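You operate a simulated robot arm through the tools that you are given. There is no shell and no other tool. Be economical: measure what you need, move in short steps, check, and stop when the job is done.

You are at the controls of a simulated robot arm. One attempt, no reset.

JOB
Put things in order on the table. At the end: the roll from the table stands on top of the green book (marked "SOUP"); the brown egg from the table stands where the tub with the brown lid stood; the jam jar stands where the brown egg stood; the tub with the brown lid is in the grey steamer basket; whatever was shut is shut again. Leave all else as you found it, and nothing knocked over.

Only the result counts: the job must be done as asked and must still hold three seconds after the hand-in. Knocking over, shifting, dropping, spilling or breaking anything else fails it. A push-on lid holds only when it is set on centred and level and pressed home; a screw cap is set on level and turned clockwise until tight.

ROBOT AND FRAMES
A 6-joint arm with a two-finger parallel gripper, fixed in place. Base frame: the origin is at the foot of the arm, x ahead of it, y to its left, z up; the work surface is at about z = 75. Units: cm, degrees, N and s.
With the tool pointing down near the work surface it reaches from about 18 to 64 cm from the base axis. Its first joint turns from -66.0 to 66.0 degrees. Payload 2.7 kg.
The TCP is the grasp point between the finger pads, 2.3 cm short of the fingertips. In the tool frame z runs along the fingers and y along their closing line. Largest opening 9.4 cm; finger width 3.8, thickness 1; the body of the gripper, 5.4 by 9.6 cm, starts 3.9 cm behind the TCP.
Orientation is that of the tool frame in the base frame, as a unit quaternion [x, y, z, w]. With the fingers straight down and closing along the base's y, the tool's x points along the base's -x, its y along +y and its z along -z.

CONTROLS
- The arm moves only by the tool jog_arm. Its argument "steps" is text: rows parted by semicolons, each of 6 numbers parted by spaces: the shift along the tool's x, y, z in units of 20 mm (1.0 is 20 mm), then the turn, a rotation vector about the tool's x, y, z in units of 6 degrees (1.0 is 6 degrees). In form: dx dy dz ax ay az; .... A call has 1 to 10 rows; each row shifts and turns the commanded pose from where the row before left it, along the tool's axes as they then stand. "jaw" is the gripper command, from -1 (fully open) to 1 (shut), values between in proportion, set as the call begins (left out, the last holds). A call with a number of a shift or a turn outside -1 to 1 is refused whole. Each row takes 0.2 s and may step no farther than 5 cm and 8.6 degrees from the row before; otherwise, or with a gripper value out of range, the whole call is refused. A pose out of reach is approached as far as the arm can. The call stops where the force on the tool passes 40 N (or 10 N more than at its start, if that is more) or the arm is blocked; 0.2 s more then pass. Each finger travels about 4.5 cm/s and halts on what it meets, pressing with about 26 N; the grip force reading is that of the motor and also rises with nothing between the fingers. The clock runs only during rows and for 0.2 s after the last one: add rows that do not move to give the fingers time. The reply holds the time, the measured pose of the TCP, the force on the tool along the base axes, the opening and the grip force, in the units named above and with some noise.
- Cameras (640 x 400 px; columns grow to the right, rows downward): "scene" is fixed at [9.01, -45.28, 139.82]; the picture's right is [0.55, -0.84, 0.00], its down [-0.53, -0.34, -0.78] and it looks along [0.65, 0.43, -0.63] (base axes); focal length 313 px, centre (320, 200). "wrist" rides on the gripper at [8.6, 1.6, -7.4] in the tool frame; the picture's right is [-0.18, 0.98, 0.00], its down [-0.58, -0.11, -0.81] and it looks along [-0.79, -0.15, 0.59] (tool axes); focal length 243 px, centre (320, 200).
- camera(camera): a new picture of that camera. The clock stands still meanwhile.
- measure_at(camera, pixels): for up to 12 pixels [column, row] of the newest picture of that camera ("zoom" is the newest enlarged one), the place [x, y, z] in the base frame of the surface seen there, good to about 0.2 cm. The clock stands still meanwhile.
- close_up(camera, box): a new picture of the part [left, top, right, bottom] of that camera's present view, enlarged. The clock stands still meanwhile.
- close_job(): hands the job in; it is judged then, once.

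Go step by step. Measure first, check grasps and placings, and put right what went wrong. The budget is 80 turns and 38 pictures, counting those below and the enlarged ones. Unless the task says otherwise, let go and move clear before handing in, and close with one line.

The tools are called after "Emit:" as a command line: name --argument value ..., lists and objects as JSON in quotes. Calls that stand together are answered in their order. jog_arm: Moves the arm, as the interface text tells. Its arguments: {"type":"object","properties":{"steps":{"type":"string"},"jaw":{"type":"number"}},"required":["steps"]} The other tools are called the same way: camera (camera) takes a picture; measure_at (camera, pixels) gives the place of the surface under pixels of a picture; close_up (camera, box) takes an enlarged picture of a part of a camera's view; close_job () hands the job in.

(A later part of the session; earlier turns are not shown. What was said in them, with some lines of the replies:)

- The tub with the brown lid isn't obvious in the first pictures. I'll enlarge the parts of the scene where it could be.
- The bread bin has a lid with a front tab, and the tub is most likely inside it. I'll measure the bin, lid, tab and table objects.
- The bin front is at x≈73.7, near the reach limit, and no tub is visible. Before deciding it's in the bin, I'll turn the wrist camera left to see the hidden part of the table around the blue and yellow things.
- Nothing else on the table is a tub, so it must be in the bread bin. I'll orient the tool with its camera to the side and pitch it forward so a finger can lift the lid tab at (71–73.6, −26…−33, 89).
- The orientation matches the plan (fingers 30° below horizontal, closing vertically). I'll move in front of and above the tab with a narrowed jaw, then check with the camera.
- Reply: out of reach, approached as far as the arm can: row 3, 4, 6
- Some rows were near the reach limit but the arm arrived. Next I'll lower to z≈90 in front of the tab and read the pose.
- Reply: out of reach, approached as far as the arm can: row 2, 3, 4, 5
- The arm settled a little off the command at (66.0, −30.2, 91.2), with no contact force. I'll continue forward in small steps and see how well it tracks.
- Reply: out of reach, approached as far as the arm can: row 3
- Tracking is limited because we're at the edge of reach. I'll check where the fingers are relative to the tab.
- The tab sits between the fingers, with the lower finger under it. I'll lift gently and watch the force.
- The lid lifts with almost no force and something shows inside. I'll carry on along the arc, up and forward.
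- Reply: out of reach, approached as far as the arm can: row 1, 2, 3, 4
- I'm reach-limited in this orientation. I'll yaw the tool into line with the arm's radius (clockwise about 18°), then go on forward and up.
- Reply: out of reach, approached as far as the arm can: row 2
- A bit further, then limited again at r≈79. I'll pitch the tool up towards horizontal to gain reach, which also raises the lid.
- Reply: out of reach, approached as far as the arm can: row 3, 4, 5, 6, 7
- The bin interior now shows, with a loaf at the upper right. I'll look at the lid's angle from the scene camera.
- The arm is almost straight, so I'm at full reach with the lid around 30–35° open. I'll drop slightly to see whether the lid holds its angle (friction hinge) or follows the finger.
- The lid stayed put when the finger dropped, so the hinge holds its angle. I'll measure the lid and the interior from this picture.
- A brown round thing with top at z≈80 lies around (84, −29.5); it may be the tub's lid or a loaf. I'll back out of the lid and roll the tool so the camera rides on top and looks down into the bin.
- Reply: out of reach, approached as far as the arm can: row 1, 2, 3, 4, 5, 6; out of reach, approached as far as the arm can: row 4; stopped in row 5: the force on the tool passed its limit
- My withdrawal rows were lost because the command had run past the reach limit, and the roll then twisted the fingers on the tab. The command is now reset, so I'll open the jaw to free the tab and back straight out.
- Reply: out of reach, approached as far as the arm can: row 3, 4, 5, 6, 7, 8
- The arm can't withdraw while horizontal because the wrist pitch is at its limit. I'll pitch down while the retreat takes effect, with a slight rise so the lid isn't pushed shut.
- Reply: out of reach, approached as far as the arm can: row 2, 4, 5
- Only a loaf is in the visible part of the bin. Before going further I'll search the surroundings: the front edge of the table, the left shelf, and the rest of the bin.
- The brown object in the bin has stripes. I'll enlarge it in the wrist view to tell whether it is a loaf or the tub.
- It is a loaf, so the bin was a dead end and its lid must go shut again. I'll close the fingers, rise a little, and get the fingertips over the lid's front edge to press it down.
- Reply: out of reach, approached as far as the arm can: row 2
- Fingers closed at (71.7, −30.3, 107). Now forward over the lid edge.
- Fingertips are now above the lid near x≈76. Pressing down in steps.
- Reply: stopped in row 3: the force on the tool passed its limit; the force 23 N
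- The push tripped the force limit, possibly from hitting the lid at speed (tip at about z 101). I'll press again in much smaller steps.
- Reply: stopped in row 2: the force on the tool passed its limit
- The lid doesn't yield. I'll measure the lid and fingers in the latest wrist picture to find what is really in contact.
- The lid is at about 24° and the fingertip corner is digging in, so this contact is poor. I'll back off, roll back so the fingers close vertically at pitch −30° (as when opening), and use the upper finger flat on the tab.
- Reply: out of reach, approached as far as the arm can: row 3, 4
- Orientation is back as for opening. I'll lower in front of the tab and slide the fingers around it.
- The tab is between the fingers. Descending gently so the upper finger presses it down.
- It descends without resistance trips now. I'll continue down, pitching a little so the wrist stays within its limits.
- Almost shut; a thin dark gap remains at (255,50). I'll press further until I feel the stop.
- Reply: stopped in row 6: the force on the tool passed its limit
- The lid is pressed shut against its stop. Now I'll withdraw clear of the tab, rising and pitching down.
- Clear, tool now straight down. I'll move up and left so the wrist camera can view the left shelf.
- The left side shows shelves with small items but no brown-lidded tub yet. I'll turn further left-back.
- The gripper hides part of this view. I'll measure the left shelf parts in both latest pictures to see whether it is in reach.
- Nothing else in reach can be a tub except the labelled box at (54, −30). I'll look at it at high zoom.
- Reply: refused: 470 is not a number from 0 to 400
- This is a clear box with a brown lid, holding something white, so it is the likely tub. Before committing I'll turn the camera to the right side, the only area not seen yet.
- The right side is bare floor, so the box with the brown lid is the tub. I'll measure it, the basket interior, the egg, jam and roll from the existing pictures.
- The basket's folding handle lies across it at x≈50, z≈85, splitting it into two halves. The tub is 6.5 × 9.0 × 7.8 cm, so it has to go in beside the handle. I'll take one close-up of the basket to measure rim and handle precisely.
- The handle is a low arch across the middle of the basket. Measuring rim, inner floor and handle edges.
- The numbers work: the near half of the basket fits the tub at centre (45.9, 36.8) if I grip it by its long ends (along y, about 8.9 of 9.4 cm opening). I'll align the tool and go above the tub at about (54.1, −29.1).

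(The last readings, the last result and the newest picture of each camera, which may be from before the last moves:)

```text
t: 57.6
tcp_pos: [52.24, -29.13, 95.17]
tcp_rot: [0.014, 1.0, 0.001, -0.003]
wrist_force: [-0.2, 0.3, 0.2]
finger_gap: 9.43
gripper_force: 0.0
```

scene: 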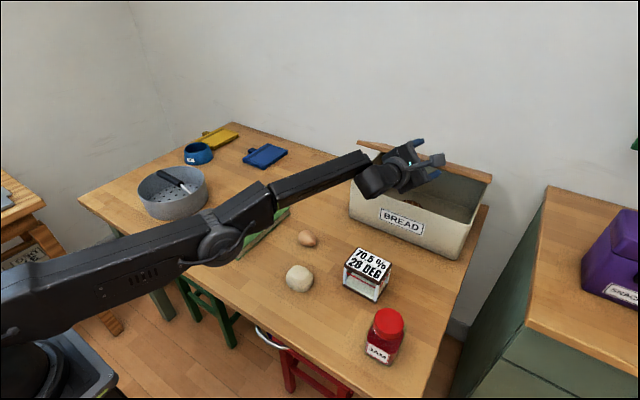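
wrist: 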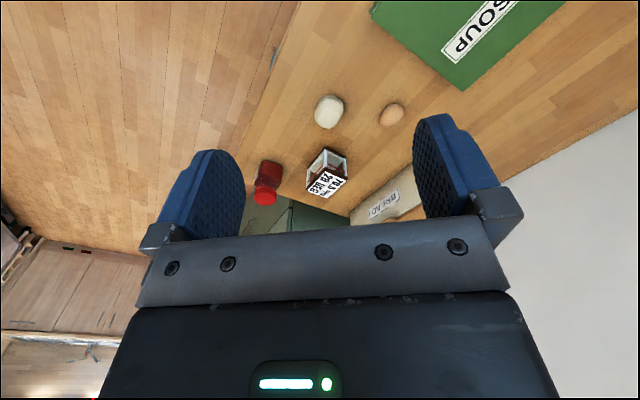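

Above the tub. I'll shift to x=54.1 and descend to just above the lid, then check the alignment.

Emit:
jog_arm --steps "-0.93 0.05 0 0 0 0;0 0 0.9 0 0 0;0 0 0.9 0 0 0;0 0 0.9 0 0 0;0 0 0.9 0 0 0;0 0 0.5 0 0 0;0 0 0 0 0 0"

Emit:
camera --camera "wrist"

```text
t: 59.2
tcp_pos: [53.93, -29.04, 87.01]
tcp_rot: [0.014, 1.0, 0.001, -0.003]
wrist_force: [0.0, -0.3, -0.9]
finger_gap: 9.42
gripper_force: 0.1
```

```text
6 pictures are left
```

wrist: 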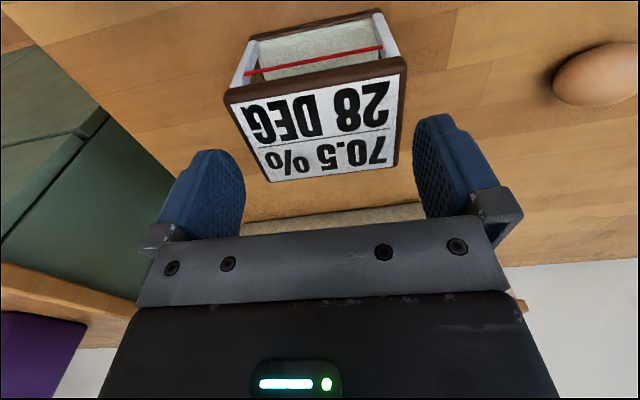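

Near the lid. I'll measure the lid's edges from this close view to fine-tune y and yaw.

Emit:
measure_at --camera "wrist" --pixels '[[228, 98], [246, 135], [268, 178], [404, 80], [400, 120], [395, 163], [310, 90], [330, 174], [234, 110], [402, 100]]'

```text
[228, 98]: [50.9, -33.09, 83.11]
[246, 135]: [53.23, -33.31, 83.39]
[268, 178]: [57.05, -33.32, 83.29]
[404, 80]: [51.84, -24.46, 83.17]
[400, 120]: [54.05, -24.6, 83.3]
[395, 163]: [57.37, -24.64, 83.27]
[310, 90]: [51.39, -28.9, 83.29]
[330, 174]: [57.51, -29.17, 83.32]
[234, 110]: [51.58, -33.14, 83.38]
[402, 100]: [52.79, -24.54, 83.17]
```

Lid spans y −33.3…−24.6, about 8.7 wide, centre −28.95. A 0.1 cm nudge, then a slow descent around it.

Emit:
jog_arm --steps "0 0.05 0 0 0 0;0 0 0.3 0 0 0;0 0 0.3 0 0 0;0 0 0.3 0 0 0;0 0 0.3 0 0 0;0 0 0.4 0 0 0;0 0 0.4 0 0 0;0 0 0.4 0 0 0;0 0 0.5 0 0 0;0 0 0.4 0 0 0"

```text
t: 60.5
tcp_pos: [54.25, -29.36, 85.4]
tcp_rot: [0.015, 1.0, -0.004, 0.001]
wrist_force: [-0.3, 0.2, 0.5]
finger_gap: 9.41
gripper_force: 0.1
stopped in row 6: the force on the tool passed its limit (the readings are from after the stop); the commanded pose is now the measured one
```

A finger touched the lid's edge at z≈83. I'll look at what happened before adjusting.

Emit:
jog_arm --steps "0 0 -0.5 0 0 0;0 0 -0.3 0 0 0;0 0 0 0 0 0"

Emit:
camera --camera "wrist"

Emit:
measure_at --camera "wrist" --pixels '[[228, 98], [246, 135], [268, 178], [404, 80], [400, 120], [395, 163], [310, 90], [330, 174], [234, 110], [402, 100]]'

```text
t: 61.3
tcp_pos: [54.26, -29.26, 86.97]
tcp_rot: [0.015, 1.0, -0.004, 0.001]
wrist_force: [0.1, -0.4, 0.4]
finger_gap: 9.41
gripper_force: 0.0
```

```text
5 pictures are left
```

wrist: 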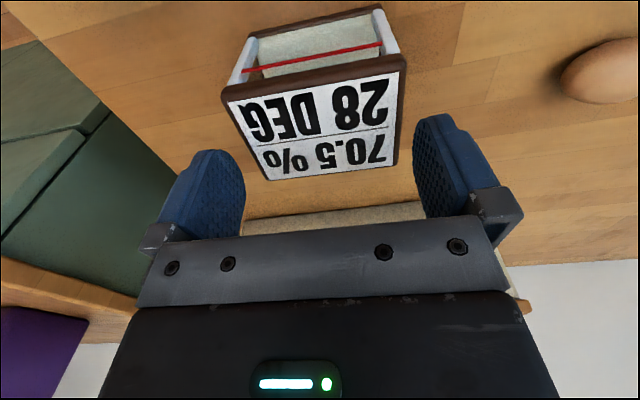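

```text
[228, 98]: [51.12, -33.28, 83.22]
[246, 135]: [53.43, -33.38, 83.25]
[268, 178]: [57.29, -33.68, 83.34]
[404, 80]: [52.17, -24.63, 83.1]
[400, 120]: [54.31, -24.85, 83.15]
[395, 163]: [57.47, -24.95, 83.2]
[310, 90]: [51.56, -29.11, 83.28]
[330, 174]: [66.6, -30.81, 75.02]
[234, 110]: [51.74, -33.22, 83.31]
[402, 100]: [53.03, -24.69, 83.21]
```

Pixel geometry says the lid should clear both pads by about 0.3 cm, with the right side a bit tighter. I'll shift +0.06 and retry in very small steps.

Emit:
jog_arm --steps "0 0.03 0 0 0 0;0 0 0.15 0 0 0;0 0 0.15 0 0 0;0 0 0.15 0 0 0;0 0 0.15 0 0 0;0 0 0.15 0 0 0;0 0 0.15 0 0 0;0 0 0.15 0 0 0;0 0 0.15 0 0 0"

```text
t: 63.3
tcp_pos: [54.2, -29.12, 84.44]
tcp_rot: [0.015, 1.0, -0.004, 0.0]
wrist_force: [0.5, -0.1, -0.3]
finger_gap: 9.42
gripper_force: 0.1
```

No contact now, with the tips already below the lid's top edge. Continuing down to grip height.

Emit:
jog_arm --steps "0 0 0.2 0 0 0;0 0 0.2 0 0 0;0 0 0.2 0 0 0;0 0 0.25 0 0 0;0 0 0.25 0 0 0;0 0 0.25 0 0 0;0 0 0.25 0 0 0;0 0 0.25 0 0 0;0 0 0.2 0 0 0"

```text
t: 65.3
tcp_pos: [54.18, -29.05, 80.43]
tcp_rot: [0.015, 1.0, -0.005, 0.001]
wrist_force: [1.0, -0.1, 0.0]
finger_gap: 9.4
gripper_force: 0.0
```

Now around the tub at z 80.4. Closing the grip.

Emit:
jog_arm --steps "0 0 0 0 0 0;0 0 0 0 0 0;0 0 0 0 0 0;0 0 0 0 0 0" --jaw 1

Emit:
jog_arm --steps "0 0 -0.3 0 0 0;0 0 -0.6 0 0 0;0 0 -1 0 0 0;0 0 -1 0 0 0;0 0 -1 0 0 0;0 0 -1 0 0 0;0 0 -1 0 0 0;0 0 0 0 0 0"

```text
t: 66.3
tcp_pos: [54.2, -29.23, 80.46]
tcp_rot: [0.015, 1.0, -0.005, 0.001]
wrist_force: [0.8, -0.2, 0.1]
finger_gap: 9.27
gripper_force: 26.2
```

```text
t: 68.1
tcp_pos: [54.21, -29.14, 92.35]
tcp_rot: [0.015, 1.0, -0.004, 0.001]
wrist_force: [0.2, -0.3, -2.7]
finger_gap: 9.28
gripper_force: 26.2
```

Gripped (gap 9.27, the tub is just within the jaw) and lifted, about 2.7 N load. Now I'll raise, square the yaw, and carry it over to the basket.

Emit:
jog_arm --steps "0 0 -1 0 0 -0.28;0 0 -1 0 0 0;0 1 -0.5 0 0 0;0.13 1 0 0 0 0;0.13 1 0 0 0 0;0.13 1 0 0 0 0;0.13 1 0 0 0 0;0.13 1 0 0 0 0;0.13 1 0 0 0 0;0.13 1 0 0 0 0"

Emit:
jog_arm --steps "0.13 1 0 0 0 0;0.13 1 0 0 0 0;0.13 1 0 0 0 0;0.13 1 0 0 0 0;0.13 1 0 0 0 0;0.13 1 0 0 0 0;0.13 1 0 0 0 0;0.13 1 0 0 0 0;0.13 1 0 0 0 0;0.13 1 0 0 0 0"

Emit:
jog_arm --steps "0.13 1 0 0 0 0;0.13 1 0 0 0 0;0.13 1 0 0 0 0;0.13 1 0 0 0 0;0.13 1 0 0 0 0;0.13 1 0 0 0 0;0.13 1 0 0 0 0;0.13 1 0 0 0 0;0.13 1 0 0 0 0;0.13 1 0 0 0 0"

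```text
t: 70.3
tcp_pos: [52.35, -12.96, 97.08]
tcp_rot: [0.0, 1.0, -0.004, 0.002]
wrist_force: [-0.1, -0.1, -2.2]
finger_gap: 9.26
gripper_force: 26.1
```

```text
t: 72.5
tcp_pos: [49.7, 6.96, 96.97]
tcp_rot: [0.0, 1.0, -0.004, 0.001]
wrist_force: [-0.2, 0.2, -3.2]
finger_gap: 9.27
gripper_force: 25.9
```

```text
t: 74.7
tcp_pos: [47.18, 27.19, 96.86]
tcp_rot: [0.0, 1.0, -0.004, 0.001]
wrist_force: [0.0, 0.7, -2.1]
finger_gap: 9.3
gripper_force: 26.2
```

Nearly there. I'll move to (45.65, 36.8) and lower to just above handle height, then check from the scene camera.

Emit:
jog_arm --steps "0.153 0.96 0 0 0 0;0.153 0.96 0 0 0 0;0.153 0.96 0 0 0 0;0.153 0.96 0 0 0 0;0.153 0.96 0 0 0 0;0 0 0.7 0 0 0;0 0 0.7 0 0 0;0 0 0.7 0 0 0;0 0 0 0 0 0"

Emit:
close_up --camera "scene" --box '[110, 130, 222, 220]'

```text
t: 76.7
tcp_pos: [45.56, 36.5, 92.52]
tcp_rot: [0.0, 1.0, -0.004, 0.001]
wrist_force: [0.2, -0.1, -2.3]
finger_gap: 9.31
gripper_force: 26.3
```

```text
4.44 times, centred on (166, 175) of scene
```

zoom: 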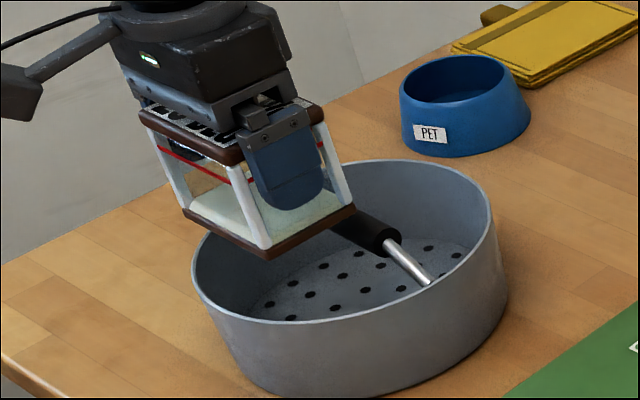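

The tub hangs over the near half of the basket. I'll measure its base corners and lid corners against the handle.

Emit:
measure_at --camera "zoom" --pixels '[[266, 256], [353, 211], [185, 212], [238, 160], [142, 113], [225, 235], [310, 235], [342, 205], [270, 245], [190, 205], [322, 110]]'

```text
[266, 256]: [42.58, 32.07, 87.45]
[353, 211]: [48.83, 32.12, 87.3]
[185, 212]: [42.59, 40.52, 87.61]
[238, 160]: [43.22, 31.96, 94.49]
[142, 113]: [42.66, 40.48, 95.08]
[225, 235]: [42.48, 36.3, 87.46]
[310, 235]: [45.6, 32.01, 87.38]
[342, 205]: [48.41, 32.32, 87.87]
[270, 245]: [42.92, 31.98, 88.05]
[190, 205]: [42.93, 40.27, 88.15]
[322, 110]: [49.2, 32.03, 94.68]
```

Base spans x 42.5–48.9, y about 32–40.5; the basket centre is (50.2, 36.85). I'll nudge +0.15 in x and +0.5 in y and lower slowly past the handle.

Emit:
jog_arm --steps "-0.075 0.25 0 0 0 0;0 0 0.4 0 0 0;0 0 0.4 0 0 0;0 0 0.4 0 0 0;0 0 0.3 0 0 0;0 0 0.3 0 0 0;0 0 0.3 0 0 0;0 0 0.3 0 0 0;0 0 0.3 0 0 0;0 0 0.3 0 0 0"

Emit:
jog_arm --steps "0 0 0.3 0 0 0;0 0 0.3 0 0 0;0 0 0.3 0 0 0;0 0 0.3 0 0 0;0 0 0.3 0 0 0;0 0 0.3 0 0 0;0 0 0.2 0 0 0;0 0 0.2 0 0 0"

```text
t: 78.9
tcp_pos: [45.76, 36.95, 86.38]
tcp_rot: [0.0, 1.0, -0.004, 0.001]
wrist_force: [-0.2, 0.0, -3.6]
finger_gap: 9.27
gripper_force: 26.0
```

```text
t: 80.7
tcp_pos: [45.69, 36.87, 81.89]
tcp_rot: [0.001, 1.0, -0.005, 0.001]
wrist_force: [-0.3, 0.1, -2.7]
finger_gap: 9.25
gripper_force: 25.7
```

No contact yet; the base is about 1 cm above the floor. Continuing in tiny steps.

Emit:
jog_arm --steps "0 0 0.1 0 0 0;0 0 0.1 0 0 0;0 0 0.1 0 0 0;0 0 0.1 0 0 0;0 0 0.08 0 0 0;0 0 0.05 0 0 0"

```text
t: 82.1
tcp_pos: [45.7, 36.95, 80.88]
tcp_rot: [0.0, 1.0, -0.005, 0.001]
wrist_force: [-0.5, 1.1, -1.2]
finger_gap: 9.25
gripper_force: 25.6
```

The load is dropping (−2.7 → −1.2 N), so it's just touching. A touch lower, then check.

Emit:
jog_arm --steps "0 0 0.04 0 0 0;0 0 0.04 0 0 0;0 0 0.04 0 0 0;0 0 0 0 0 0"

```text
t: 83.1
tcp_pos: [45.85, 36.85, 80.75]
tcp_rot: [0.0, 1.0, -0.003, 0.001]
wrist_force: [-6.2, -4.4, 13.9]
finger_gap: 9.25
gripper_force: 25.6
```

Seated on the floor of the basket (13.9 N up). Opening fully, then rising slowly and watching for drag.

Emit:
jog_arm --steps "0 0 0 0 0 0;0 0 0 0 0 0;0 0 0 0 0 0;0 0 0 0 0 0;0 0 -0.1 0 0 0;0 0 -0.15 0 0 0;0 0 -0.15 0 0 0" --jaw -1

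```text
t: 84.7
tcp_pos: [45.62, 36.95, 81.47]
tcp_rot: [0.0, 1.0, -0.004, 0.001]
wrist_force: [0.6, 0.9, -0.3]
finger_gap: 9.41
gripper_force: 0.1
```

No drag; the tub stays in the basket. I'll rise clear and travel to above the roll at about (46.1, −14.5).

Emit:
jog_arm --steps "0 0 -0.25 0 0 0;0 0 -0.25 0 0 0;0 0 -0.4 0 0 0;0 0 -0.5 0 0 0;0 0 -1 0 0 0;0 0 -1 0 0 0;0 0 -1 0 0 0;0 0 -1 0 0 0;0 -1 -1 0 0 0;0 -1 -0.5 0 0 0"

Emit:
jog_arm --steps "0 -1 0 0 0 0;0 -1 0 0 0 0;0 -1 0 0 0 0;0 -1 0 0 0 0;0 -1 0 0 0 0;0 -1 0 0 0 0;0 -1 0 0 0 0;0 -1 0 0 0 0;0 -1 0 0 0 0;0 -1 0 0 0 0"

Emit:
jog_arm --steps "0 -1 0 0 0 0;0 -1 0 0 0 0;0 -1 0 0 0 0;0 -1 0 0 0 0;0 -1 0 0 0 0;0 -1 0 0 0 0;0 -1 0 0 0 0;0 -1 0 0 0 0;0 -1 0 0 0 0;0 -1 0 0 0 0"

```text
t: 86.9
tcp_pos: [45.77, 33.0, 95.45]
tcp_rot: [0.0, 1.0, -0.004, 0.001]
wrist_force: [-0.8, -0.5, 0.0]
finger_gap: 9.4
gripper_force: 0.0
```

```text
t: 89.1
tcp_pos: [45.82, 12.89, 95.65]
tcp_rot: [0.0, 1.0, -0.005, 0.0]
wrist_force: [0.2, 0.2, 0.6]
finger_gap: 9.42
gripper_force: 0.2
```

```text
t: 91.3
tcp_pos: [45.74, -7.04, 95.76]
tcp_rot: [0.0, 1.0, -0.005, 0.001]
wrist_force: [-0.1, 0.3, 0.5]
finger_gap: 9.39
gripper_force: 0.1
```

I'll go over the roll at z≈92 and take one wrist picture to refine the roll, egg and jam positions.

Emit:
jog_arm --steps "0 -0.93 0.3 0 0 0;0 -0.93 0.3 0 0 0;0 -0.93 0.3 0 0 0;-0.12 -0.93 0.3 0 0 0;0 0 0 0 0 0"

Emit:
camera --camera "wrist"

```text
t: 92.5
tcp_pos: [45.99, -14.62, 93.45]
tcp_rot: [0.0, 1.0, -0.004, 0.001]
wrist_force: [-0.7, -0.7, 0.5]
finger_gap: 9.41
gripper_force: 0.1
```

```text
3 pictures are left
```

wrist: 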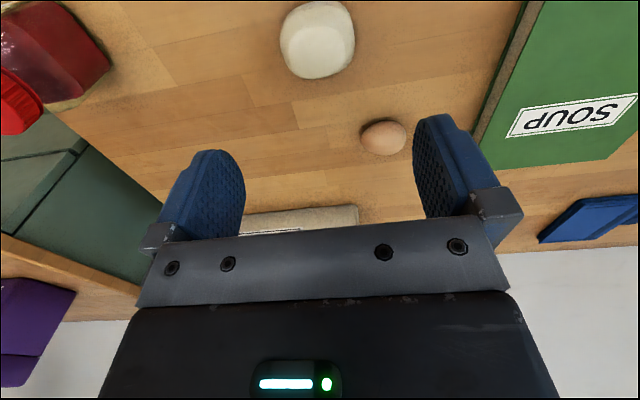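

Emit:
measure_at --camera "wrist" --pixels '[[283, 35], [352, 35], [318, 40], [318, 74], [312, 5], [383, 137], [364, 138], [402, 132], [383, 122], [384, 152], [40, 120], [505, 130]]'

Emit:
measure_at --camera "wrist" --pixels '[[620, 60], [560, 120], [600, 155], [490, 160], [630, 110], [530, 20], [15, 85], [100, 60], [60, 20], [20, 110], [60, 60], [5, 75]]'

```text
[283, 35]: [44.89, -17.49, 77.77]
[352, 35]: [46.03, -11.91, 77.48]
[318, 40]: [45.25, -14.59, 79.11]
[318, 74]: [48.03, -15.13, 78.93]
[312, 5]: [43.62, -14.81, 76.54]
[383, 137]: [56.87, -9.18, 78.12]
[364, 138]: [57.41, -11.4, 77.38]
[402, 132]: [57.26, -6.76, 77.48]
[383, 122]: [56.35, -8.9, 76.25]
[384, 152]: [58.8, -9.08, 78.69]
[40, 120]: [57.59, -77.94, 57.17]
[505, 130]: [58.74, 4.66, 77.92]
```

```text
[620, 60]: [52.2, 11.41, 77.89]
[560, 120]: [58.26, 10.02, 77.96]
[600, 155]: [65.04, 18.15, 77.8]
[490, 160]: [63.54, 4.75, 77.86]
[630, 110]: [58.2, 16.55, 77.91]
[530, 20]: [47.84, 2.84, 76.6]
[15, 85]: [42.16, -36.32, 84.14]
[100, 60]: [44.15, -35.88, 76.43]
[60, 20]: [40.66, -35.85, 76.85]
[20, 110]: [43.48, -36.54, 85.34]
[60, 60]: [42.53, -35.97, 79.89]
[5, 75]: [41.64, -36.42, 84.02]
```

Roll centre ≈ (46.1, −14.7), egg centre ≈ (57.5, −9.1), book spans x≈43–67, y≈3–19 with top 77.9. Descending on the roll and gripping.

Emit:
jog_arm --steps "0 0 1 0 0 0;0 0 1 0 0 0;0 0 1 0 0 0;0 0 1 0 0 0;0 0 1 0 0 0;0 0 1 0 0 0;0 0 0.8 0 0 0;0 0 0.6 0 0 0;0 0 0.4 0 0 0;0 0 0 0 0 0" --jaw -1

Emit:
jog_arm --steps "0 0 0 0 0 0;0 0 0 0 0 0;0 0 0 0 0 0;0 0 0 0 0 0;0 0 0 0 0 0" --jaw 1

```text
t: 94.7
tcp_pos: [46.06, -14.57, 77.73]
tcp_rot: [0.0, 1.0, -0.004, 0.001]
wrist_force: [0.0, -0.6, 0.1]
finger_gap: 9.38
gripper_force: 0.1
```

```text
t: 95.9
tcp_pos: [45.93, -14.66, 77.88]
tcp_rot: [-0.001, 1.0, -0.004, 0.001]
wrist_force: [-0.1, -0.6, 0.3]
finger_gap: 6.55
gripper_force: 25.6
```

Gripped (gap 6.55). Lifting and carrying to above the book at about (53, 10.5).

Emit:
jog_arm --steps "0 0 -0.4 0 0 0;0 0 -0.8 0 0 0;0 0 -1 0 0 0;0 0 -1 0 0 0;0 0 -1 0 0 0;0 1 -0.5 0 0 0;0 1 0 0 0 0;0 1 0 0 0 0;0 1 0 0 0 0;0 1 0 0 0 0"

Emit:
jog_arm --steps "-0.5 1 0 0 0 0;-0.5 1 0 0 0 0;-0.5 1 0 0 0 0;-0.5 1 0 0 0 0;-0.5 1 0 0 0 0;-0.5 1 0 0 0 0;-0.5 1 0 0 0 0;0 0.6 0.5 0 0 0;0 0 0.5 0 0 0;0 0 0 0 0 0"

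```text
t: 98.1
tcp_pos: [46.02, -4.46, 87.09]
tcp_rot: [0.0, 1.0, -0.005, 0.002]
wrist_force: [-0.1, -0.2, -0.7]
finger_gap: 6.52
gripper_force: 26.0
```

```text
t: 100.3
tcp_pos: [53.09, 10.67, 85.07]
tcp_rot: [0.0, 1.0, -0.004, 0.0]
wrist_force: [0.2, -0.1, -0.7]
finger_gap: 6.53
gripper_force: 26.4
```

Over the book. Lowering to about z 80.8, where it should touch.

Emit:
jog_arm --steps "0 0 0.5 0 0 0;0 0 0.5 0 0 0;0 0 0.5 0 0 0;0 0 0.3 0 0 0;0 0 0.15 0 0 0;0 0 0.1 0 0 0;0 0 0.05 0 0 0;0 0 0 0 0 0"

```text
t: 102.1
tcp_pos: [52.99, 10.61, 80.85]
tcp_rot: [-0.001, 1.0, -0.005, 0.001]
wrist_force: [-1.0, 0.8, -0.8]
finger_gap: 6.53
gripper_force: 26.0
```

Emit:
jog_arm --steps "0 0 0.04 0 0 0;0 0 0.04 0 0 0;0 0 0.04 0 0 0;0 0 0 0 0 0"

```text
t: 103.1
tcp_pos: [53.1, 10.6, 80.53]
tcp_rot: [0.0, 1.0, -0.005, 0.0]
wrist_force: [-3.9, -1.0, 9.5]
finger_gap: 6.49
gripper_force: 26.5
```

Contact with the book (9.5 N). Releasing, rising, and heading to the egg.

Emit:
jog_arm --steps "0 0 0 0 0 0;0 0 0 0 0 0;0 0 0 0 0 0;0 0 -0.3 0 0 0;0 0 -0.8 0 0 0;0 0 -1 0 0 0;0 0 -1 0 0 0;0 0 -1 0 0 0;0 0 -0.8 0 0 0" --jaw -1

Emit:
jog_arm --steps "-0.22 -0.99 0 0 0 0;-0.22 -0.99 0 0 0 0;-0.22 -0.99 0 0 0 0;-0.22 -0.99 0 0 0 0;-0.22 -0.99 0 0 0 0;-0.22 -0.99 0 0 0 0;-0.22 -0.99 0 0 0 0;-0.22 -0.99 0 0 0 0;-0.22 -0.99 0 0 0 0;-0.22 -0.99 0 0 0 0"

```text
t: 105.1
tcp_pos: [52.86, 10.74, 90.44]
tcp_rot: [0.0, 1.0, -0.004, 0.001]
wrist_force: [0.5, 0.5, 0.6]
finger_gap: 9.4
gripper_force: 0.0
```

```text
t: 107.3
tcp_pos: [57.33, -9.14, 90.6]
tcp_rot: [0.0, 1.0, -0.004, 0.001]
wrist_force: [-0.2, -0.2, -0.2]
finger_gap: 9.43
gripper_force: 0.1
```

At the egg; its long axis lies roughly along y, so I'll turn the tool 90° to grip across its short axis.

Emit:
jog_arm --steps "0 0 0 0 0 -1;0 0 0 0 0 -1;0 0 0 0 0 -1;0 0 0 0 0 -1;0 0 0 0 0 -1;0 0 0 0 0 -1;0 0 0 0 0 -1;0 0 0 0 0 -1;0 0 0 0 0 -1;0 0 0 0 0 -1"

Emit:
jog_arm --steps "0 0 0 0 0 -1;0 0 0 0 0 -1;0 0 0 0 0 -1;0 0 0 0 0 -1;0 0 0 0 0 -1;0 -0.4 0.5 0 0 0;0 0 1 0 0 0;0 0 0 0 0 0"

Emit:
camera --camera "wrist"

```text
t: 109.5
tcp_pos: [57.31, -9.06, 90.43]
tcp_rot: [-0.501, 0.866, -0.004, -0.001]
wrist_force: [0.5, 0.0, -0.2]
finger_gap: 9.38
gripper_force: 0.0
```

```text
t: 111.3
tcp_pos: [58.17, -9.17, 87.5]
tcp_rot: [0.708, -0.706, 0.004, 0.002]
wrist_force: [-0.6, 0.6, -0.2]
finger_gap: 9.39
gripper_force: 0.0
```

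```text
2 pictures are left
```

wrist: 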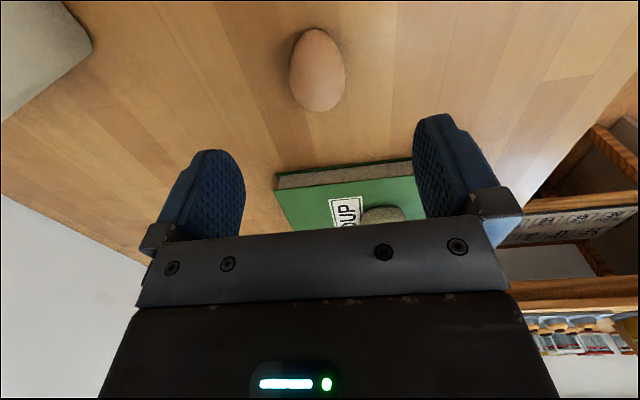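

The egg is cleanly oriented along y, and the roll stands on the book. Measuring the egg's outline.

Emit:
measure_at --camera "wrist" --pixels '[[292, 75], [342, 75], [317, 70], [317, 32], [322, 106], [300, 75], [335, 75], [315, 50]]'

```text
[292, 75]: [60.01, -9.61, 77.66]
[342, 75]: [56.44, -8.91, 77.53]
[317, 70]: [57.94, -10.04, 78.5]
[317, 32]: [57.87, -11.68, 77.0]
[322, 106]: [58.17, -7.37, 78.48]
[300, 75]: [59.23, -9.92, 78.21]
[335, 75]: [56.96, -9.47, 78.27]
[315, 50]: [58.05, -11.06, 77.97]
```

Egg centre (58.2, −9.2), about 4 cm wide. Descending and closing only to a little under its width to be gentle.

Emit:
jog_arm --steps "0 0 1 0 0 0;0 0 1 0 0 0;0 0 1 0 0 0;0 0 1 0 0 0;0 0 0.6 0 0 0;0 0 0.35 0 0 0;0 0 0 0 0 0" --jaw -1

Emit:
jog_arm --steps "0 0 0 0 0 0;0 0 0 0 0 0;0 0 0 0 0 0;0 0 0 0 0 0;0 0 0 0 0 0" --jaw 0.2

```text
t: 112.9
tcp_pos: [58.16, -9.2, 77.73]
tcp_rot: [-0.707, 0.708, -0.004, -0.004]
wrist_force: [-0.2, 0.5, -0.1]
finger_gap: 9.42
gripper_force: 0.1
```

```text
t: 114.1
tcp_pos: [58.22, -9.11, 77.74]
tcp_rot: [-0.706, 0.708, -0.003, -0.002]
wrist_force: [-0.1, -0.5, 0.4]
finger_gap: 4.12
gripper_force: 25.7
```

Egg held at 4.12 cm. Lifting and carrying it to the tub's original spot (54.2, −28.95).

Emit:
jog_arm --steps "0 0 -0.3 0 0 0;0 0 -0.7 0 0 0;0 0 -1 0 0 0;0 0 -1 0 0 0;0.5 0.1 0 0 0 0;1 0.2 0 0 0 0;1 0.2 0 0 0 0;1 0.2 0 0 0 0;1 0.2 0 0 0 0;1 0.2 0 0 0 0"

Emit:
jog_arm --steps "1 0.22 0 0 0 0;1 0.22 0 0 0 0;1 0.22 0 0 0 0;1 0.22 0 0 0 0;0.42 0.1 0.5 0 0 0;0 0 0.8 0 0 0;0 0 0.8 0 0 0;0 0 0.4 0 0 0;0 0 0.2 0 0 0;0 0 0 0 0 0"

```text
t: 116.3
tcp_pos: [55.84, -20.11, 83.73]
tcp_rot: [-0.707, 0.707, -0.003, -0.003]
wrist_force: [-0.1, -0.2, -1.1]
finger_gap: 4.13
gripper_force: 26.4
```

```text
t: 118.5
tcp_pos: [54.0, -29.12, 78.46]
tcp_rot: [0.707, -0.707, 0.004, 0.003]
wrist_force: [0.7, 0.7, -0.9]
finger_gap: 4.09
gripper_force: 26.0
```

Over the spot at z 78.46. Lowering the last 0.7 cm gently to touch.

Emit:
jog_arm --steps "0 -0.05 0.12 0 0 0;0 0 0.12 0 0 0;0 0 0.06 0 0 0;0 0 0.04 0 0 0;0 0 0.03 0 0 0;0 0 0 0 0 0"

```text
t: 119.9
tcp_pos: [54.12, -29.02, 77.73]
tcp_rot: [0.708, -0.707, 0.003, 0.002]
wrist_force: [-0.5, 0.2, 1.5]
finger_gap: 4.11
gripper_force: 26.3
```

Touching down (1.5 N). Opening, rising, and moving toward the jam jar.

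Emit:
jog_arm --steps "0 0 0 0 0 0;0 0 0 0 0 0;0 0 0 0 0 0;0 0 0 0 0 0;0 0 -0.5 0 0 0;0 0 -1 0 0 0;0 0 -1 0 0 0;0 0 -1 0 0 0;0 0 -1 0 0 0;0 0 -1 0 0 0" --jaw -1

Emit:
jog_arm --steps "0 0 -1 0 0 0;0 0 -1 0 0 0;0.83 0.97 0 0 0 0;0.83 0.97 0 0 0 0;0.83 0.97 0 0 0 0;0.83 0.97 0 0 0 0;0.83 0.97 0 0 0 0;0.83 0.97 0 0 0 0;0 0 0 0 0 0"

Emit:
camera --camera "wrist"

```text
t: 122.1
tcp_pos: [54.13, -28.95, 88.58]
tcp_rot: [0.707, -0.707, 0.004, 0.002]
wrist_force: [-0.7, 0.0, 0.0]
finger_gap: 9.4
gripper_force: 0.0
```

```text
t: 124.1
tcp_pos: [42.42, -38.83, 92.69]
tcp_rot: [0.708, -0.707, 0.004, 0.003]
wrist_force: [0.0, -0.4, -0.6]
finger_gap: 9.39
gripper_force: 0.0
```

```text
1 pictures are left
```

wrist: 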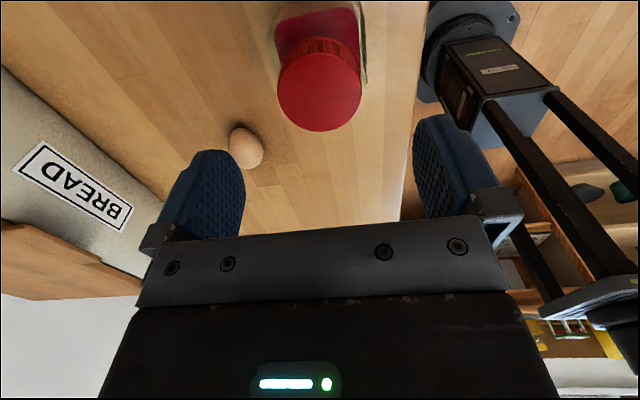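

The egg rests on the tub's spot, and the jam jar is below. Measuring lid and body edges.

Emit:
measure_at --camera "wrist" --pixels '[[280, 90], [358, 88], [320, 55], [320, 128], [319, 90], [276, 30], [363, 30], [358, 8], [300, 20], [275, 10], [243, 148], [362, 70]]'

```text
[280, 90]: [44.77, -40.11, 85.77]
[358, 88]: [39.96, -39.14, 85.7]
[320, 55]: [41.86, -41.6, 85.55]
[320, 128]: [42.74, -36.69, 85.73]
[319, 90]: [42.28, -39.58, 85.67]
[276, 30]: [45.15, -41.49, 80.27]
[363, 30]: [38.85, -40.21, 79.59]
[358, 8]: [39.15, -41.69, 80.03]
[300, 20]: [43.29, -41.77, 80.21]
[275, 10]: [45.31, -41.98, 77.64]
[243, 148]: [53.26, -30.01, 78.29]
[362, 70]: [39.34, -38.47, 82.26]
```

Jar centre ≈ (42.25, −39.1), top 85.7, body about 6.5 wide. I'll grip the body just below the cap: TCP z 82.3.

Emit:
jog_arm --steps "0.14 0.08 0 0 0 0;0 0 1 0 0 0;0 0 1 0 0 0;0 0 1 0 0 0;0 0 1 0 0 0;0 0 0.5 0 0 0;0 0 0.4 0 0 0;0 0 0.3 0 0 0;0 0 0 0 0 0"

Emit:
jog_arm --steps "0 0 0 0 0 0;0 0 0 0 0 0;0 0 0 0 0 0;0 0 0 0 0 0" --jaw 1

```text
t: 126.1
tcp_pos: [42.36, -39.25, 82.39]
tcp_rot: [0.707, -0.707, 0.004, 0.002]
wrist_force: [0.2, -0.2, -0.5]
finger_gap: 9.39
gripper_force: 0.1
```

```text
t: 127.1
tcp_pos: [42.31, -39.21, 82.38]
tcp_rot: [-0.707, 0.708, -0.004, -0.002]
wrist_force: [0.7, 0.5, -1.2]
finger_gap: 6.77
gripper_force: 26.2
```

Gripped on the body (6.77). Lifting and carrying to the egg's original spot (58.2, −9.2).

Emit:
jog_arm --steps "0 0 -0.3 0 0 0;0 0 -0.7 0 0 0;0 0 -1 0 0 0;0 0 -1 0 0 0;0 0 -1 0 0 0;0 0 -0.6 0 0 0;-0.94 -0.497 0 0 0 0;-0.94 -0.497 0 0 0 0;-0.94 -0.497 0 0 0 0;-0.94 -0.497 0 0 0 0"

Emit:
jog_arm --steps "-0.94 -0.497 0 0 0 0;-0.94 -0.497 0 0 0 0;-0.94 -0.497 0 0 0 0;-0.94 -0.497 0 0 0 0;-0.94 -0.497 0 0 0 0;-0.94 -0.497 0 0 0 0;-0.94 -0.497 0 0 0 0;-0.94 -0.497 0 0 0 0;-0.94 -0.497 0 0 0 0;-0.94 -0.497 0 0 0 0"

Emit:
jog_arm --steps "-0.94 -0.497 0 0 0 0;-0.94 -0.497 0 0 0 0;0 0 0.8 0 0 0;0 0 0.8 0 0 0;0 0 0.8 0 0 0;0 0 0.7 0 0 0;0 0 0.5 0 0 0;0 0 0.4 0 0 0;0 0 0.2 0 0 0;0 0 0 0 0 0"

```text
t: 129.3
tcp_pos: [46.25, -31.57, 91.52]
tcp_rot: [0.708, -0.707, 0.004, 0.002]
wrist_force: [0.8, -0.2, -4.4]
finger_gap: 6.75
gripper_force: 25.9
```

```text
t: 131.5
tcp_pos: [56.19, -12.84, 91.35]
tcp_rot: [-0.707, 0.707, -0.004, -0.003]
wrist_force: [0.1, 0.1, -4.9]
finger_gap: 6.76
gripper_force: 26.1
```

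```text
t: 133.7
tcp_pos: [58.17, -9.18, 82.83]
tcp_rot: [-0.707, 0.708, -0.004, -0.002]
wrist_force: [0.2, 0.9, -4.1]
finger_gap: 6.75
gripper_force: 26.2
```

At (58.17, −9.18), about 0.45 cm above the table. Touching down gently.

Emit:
jog_arm --steps "0 0 0.1 0 0 0;0 0 0.06 0 0 0;0 0 0.04 0 0 0;0 0 0.03 0 0 0;0 0 0.02 0 0 0;0 0 0 0 0 0"

```text
t: 135.1
tcp_pos: [58.29, -9.27, 82.38]
tcp_rot: [0.707, -0.707, 0.005, 0.002]
wrist_force: [-0.2, 0.2, -1.4]
finger_gap: 6.77
gripper_force: 25.9
```

Mostly supported now. A hair lower, then release and rise straight up.

Emit:
jog_arm --steps "0 0 0.03 0 0 0;0 0 0.02 0 0 0;0 0 0 0 0 0"

Emit:
jog_arm --steps "0 0 0 0 0 0;0 0 0 0 0 0;0 0 0 0 0 0;0 0 0 0 0 0;0 0 -0.4 0 0 0;0 0 -0.8 0 0 0;0 0 -1 0 0 0;0 0 -1 0 0 0;0 0 -1 0 0 0;0 0 -1 0 0 0" --jaw -1

Emit:
jog_arm --steps "0 0 -1 0 0 0;0 0 -1 0 0 0;0 1 -1 0 0 0;0 1 -1 0 0 0;0 1 -1 0 0 0;0 1 -1 0 0 0;0 1 -1 0 0 0;0 1 0 0 0 0;0 1 0 0 0 0;0 1 0 0 0 0"

Emit:
camera --camera "scene"

```text
t: 135.9
tcp_pos: [58.2, -9.19, 82.39]
tcp_rot: [-0.707, 0.707, -0.004, -0.002]
wrist_force: [-2.1, 0.4, 8.4]
finger_gap: 6.74
gripper_force: 25.8
```

```text
t: 138.1
tcp_pos: [58.09, -9.02, 92.82]
tcp_rot: [0.707, -0.707, 0.004, 0.003]
wrist_force: [0.5, -0.1, 0.9]
finger_gap: 9.41
gripper_force: 0.2
```

```text
t: 140.3
tcp_pos: [42.16, -8.86, 106.67]
tcp_rot: [0.707, -0.707, 0.003, 0.002]
wrist_force: [0.1, -0.1, 0.8]
finger_gap: 9.39
gripper_force: 0.0
```

```text
0 pictures are left
```

scene: 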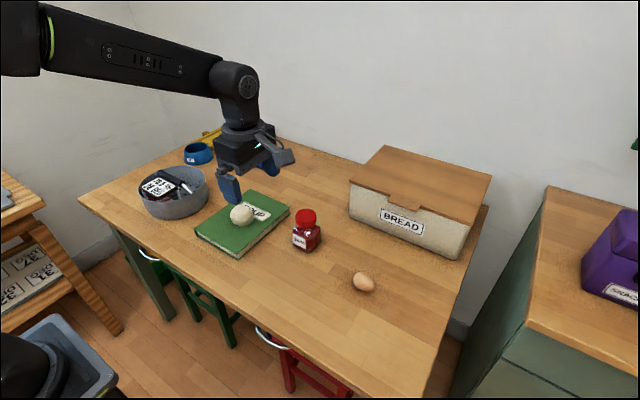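

Everything looks in place: tub in the basket, roll on the book, jar and egg on their spots. I'll verify lid closure, bin position and tub level from this last picture.

Emit:
measure_at --camera "scene" --pixels '[[386, 147], [489, 177], [352, 182], [469, 222], [404, 200], [351, 216], [452, 257], [156, 183], [165, 188], [150, 178], [362, 282], [305, 218]]'

```text
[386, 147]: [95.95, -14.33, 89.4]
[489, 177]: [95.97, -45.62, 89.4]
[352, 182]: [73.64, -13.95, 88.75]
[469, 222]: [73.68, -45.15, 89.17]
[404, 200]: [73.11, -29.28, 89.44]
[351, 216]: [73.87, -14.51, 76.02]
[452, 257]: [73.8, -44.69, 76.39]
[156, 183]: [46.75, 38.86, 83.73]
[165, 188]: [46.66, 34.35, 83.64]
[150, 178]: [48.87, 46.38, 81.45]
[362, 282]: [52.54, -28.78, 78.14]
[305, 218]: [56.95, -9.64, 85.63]
```

The bin lid is shut at its original height and the bin hasn't moved. The tub sits level in the basket (z≈83.7). Handing in.

Emit:
close_job

```text
The job is handed in.
```

I've handed the job in with everything moved as asked. The roll is on the green book, the egg is where the tub stood, the jam jar is where the egg stood, and the tub is in the steamer basket. I took the box with the brown lid marked "70.5 % 28 DEG" to be the tub. I also opened the bread bin to look for it; it held only a loaf, and I shut it again in its original position.
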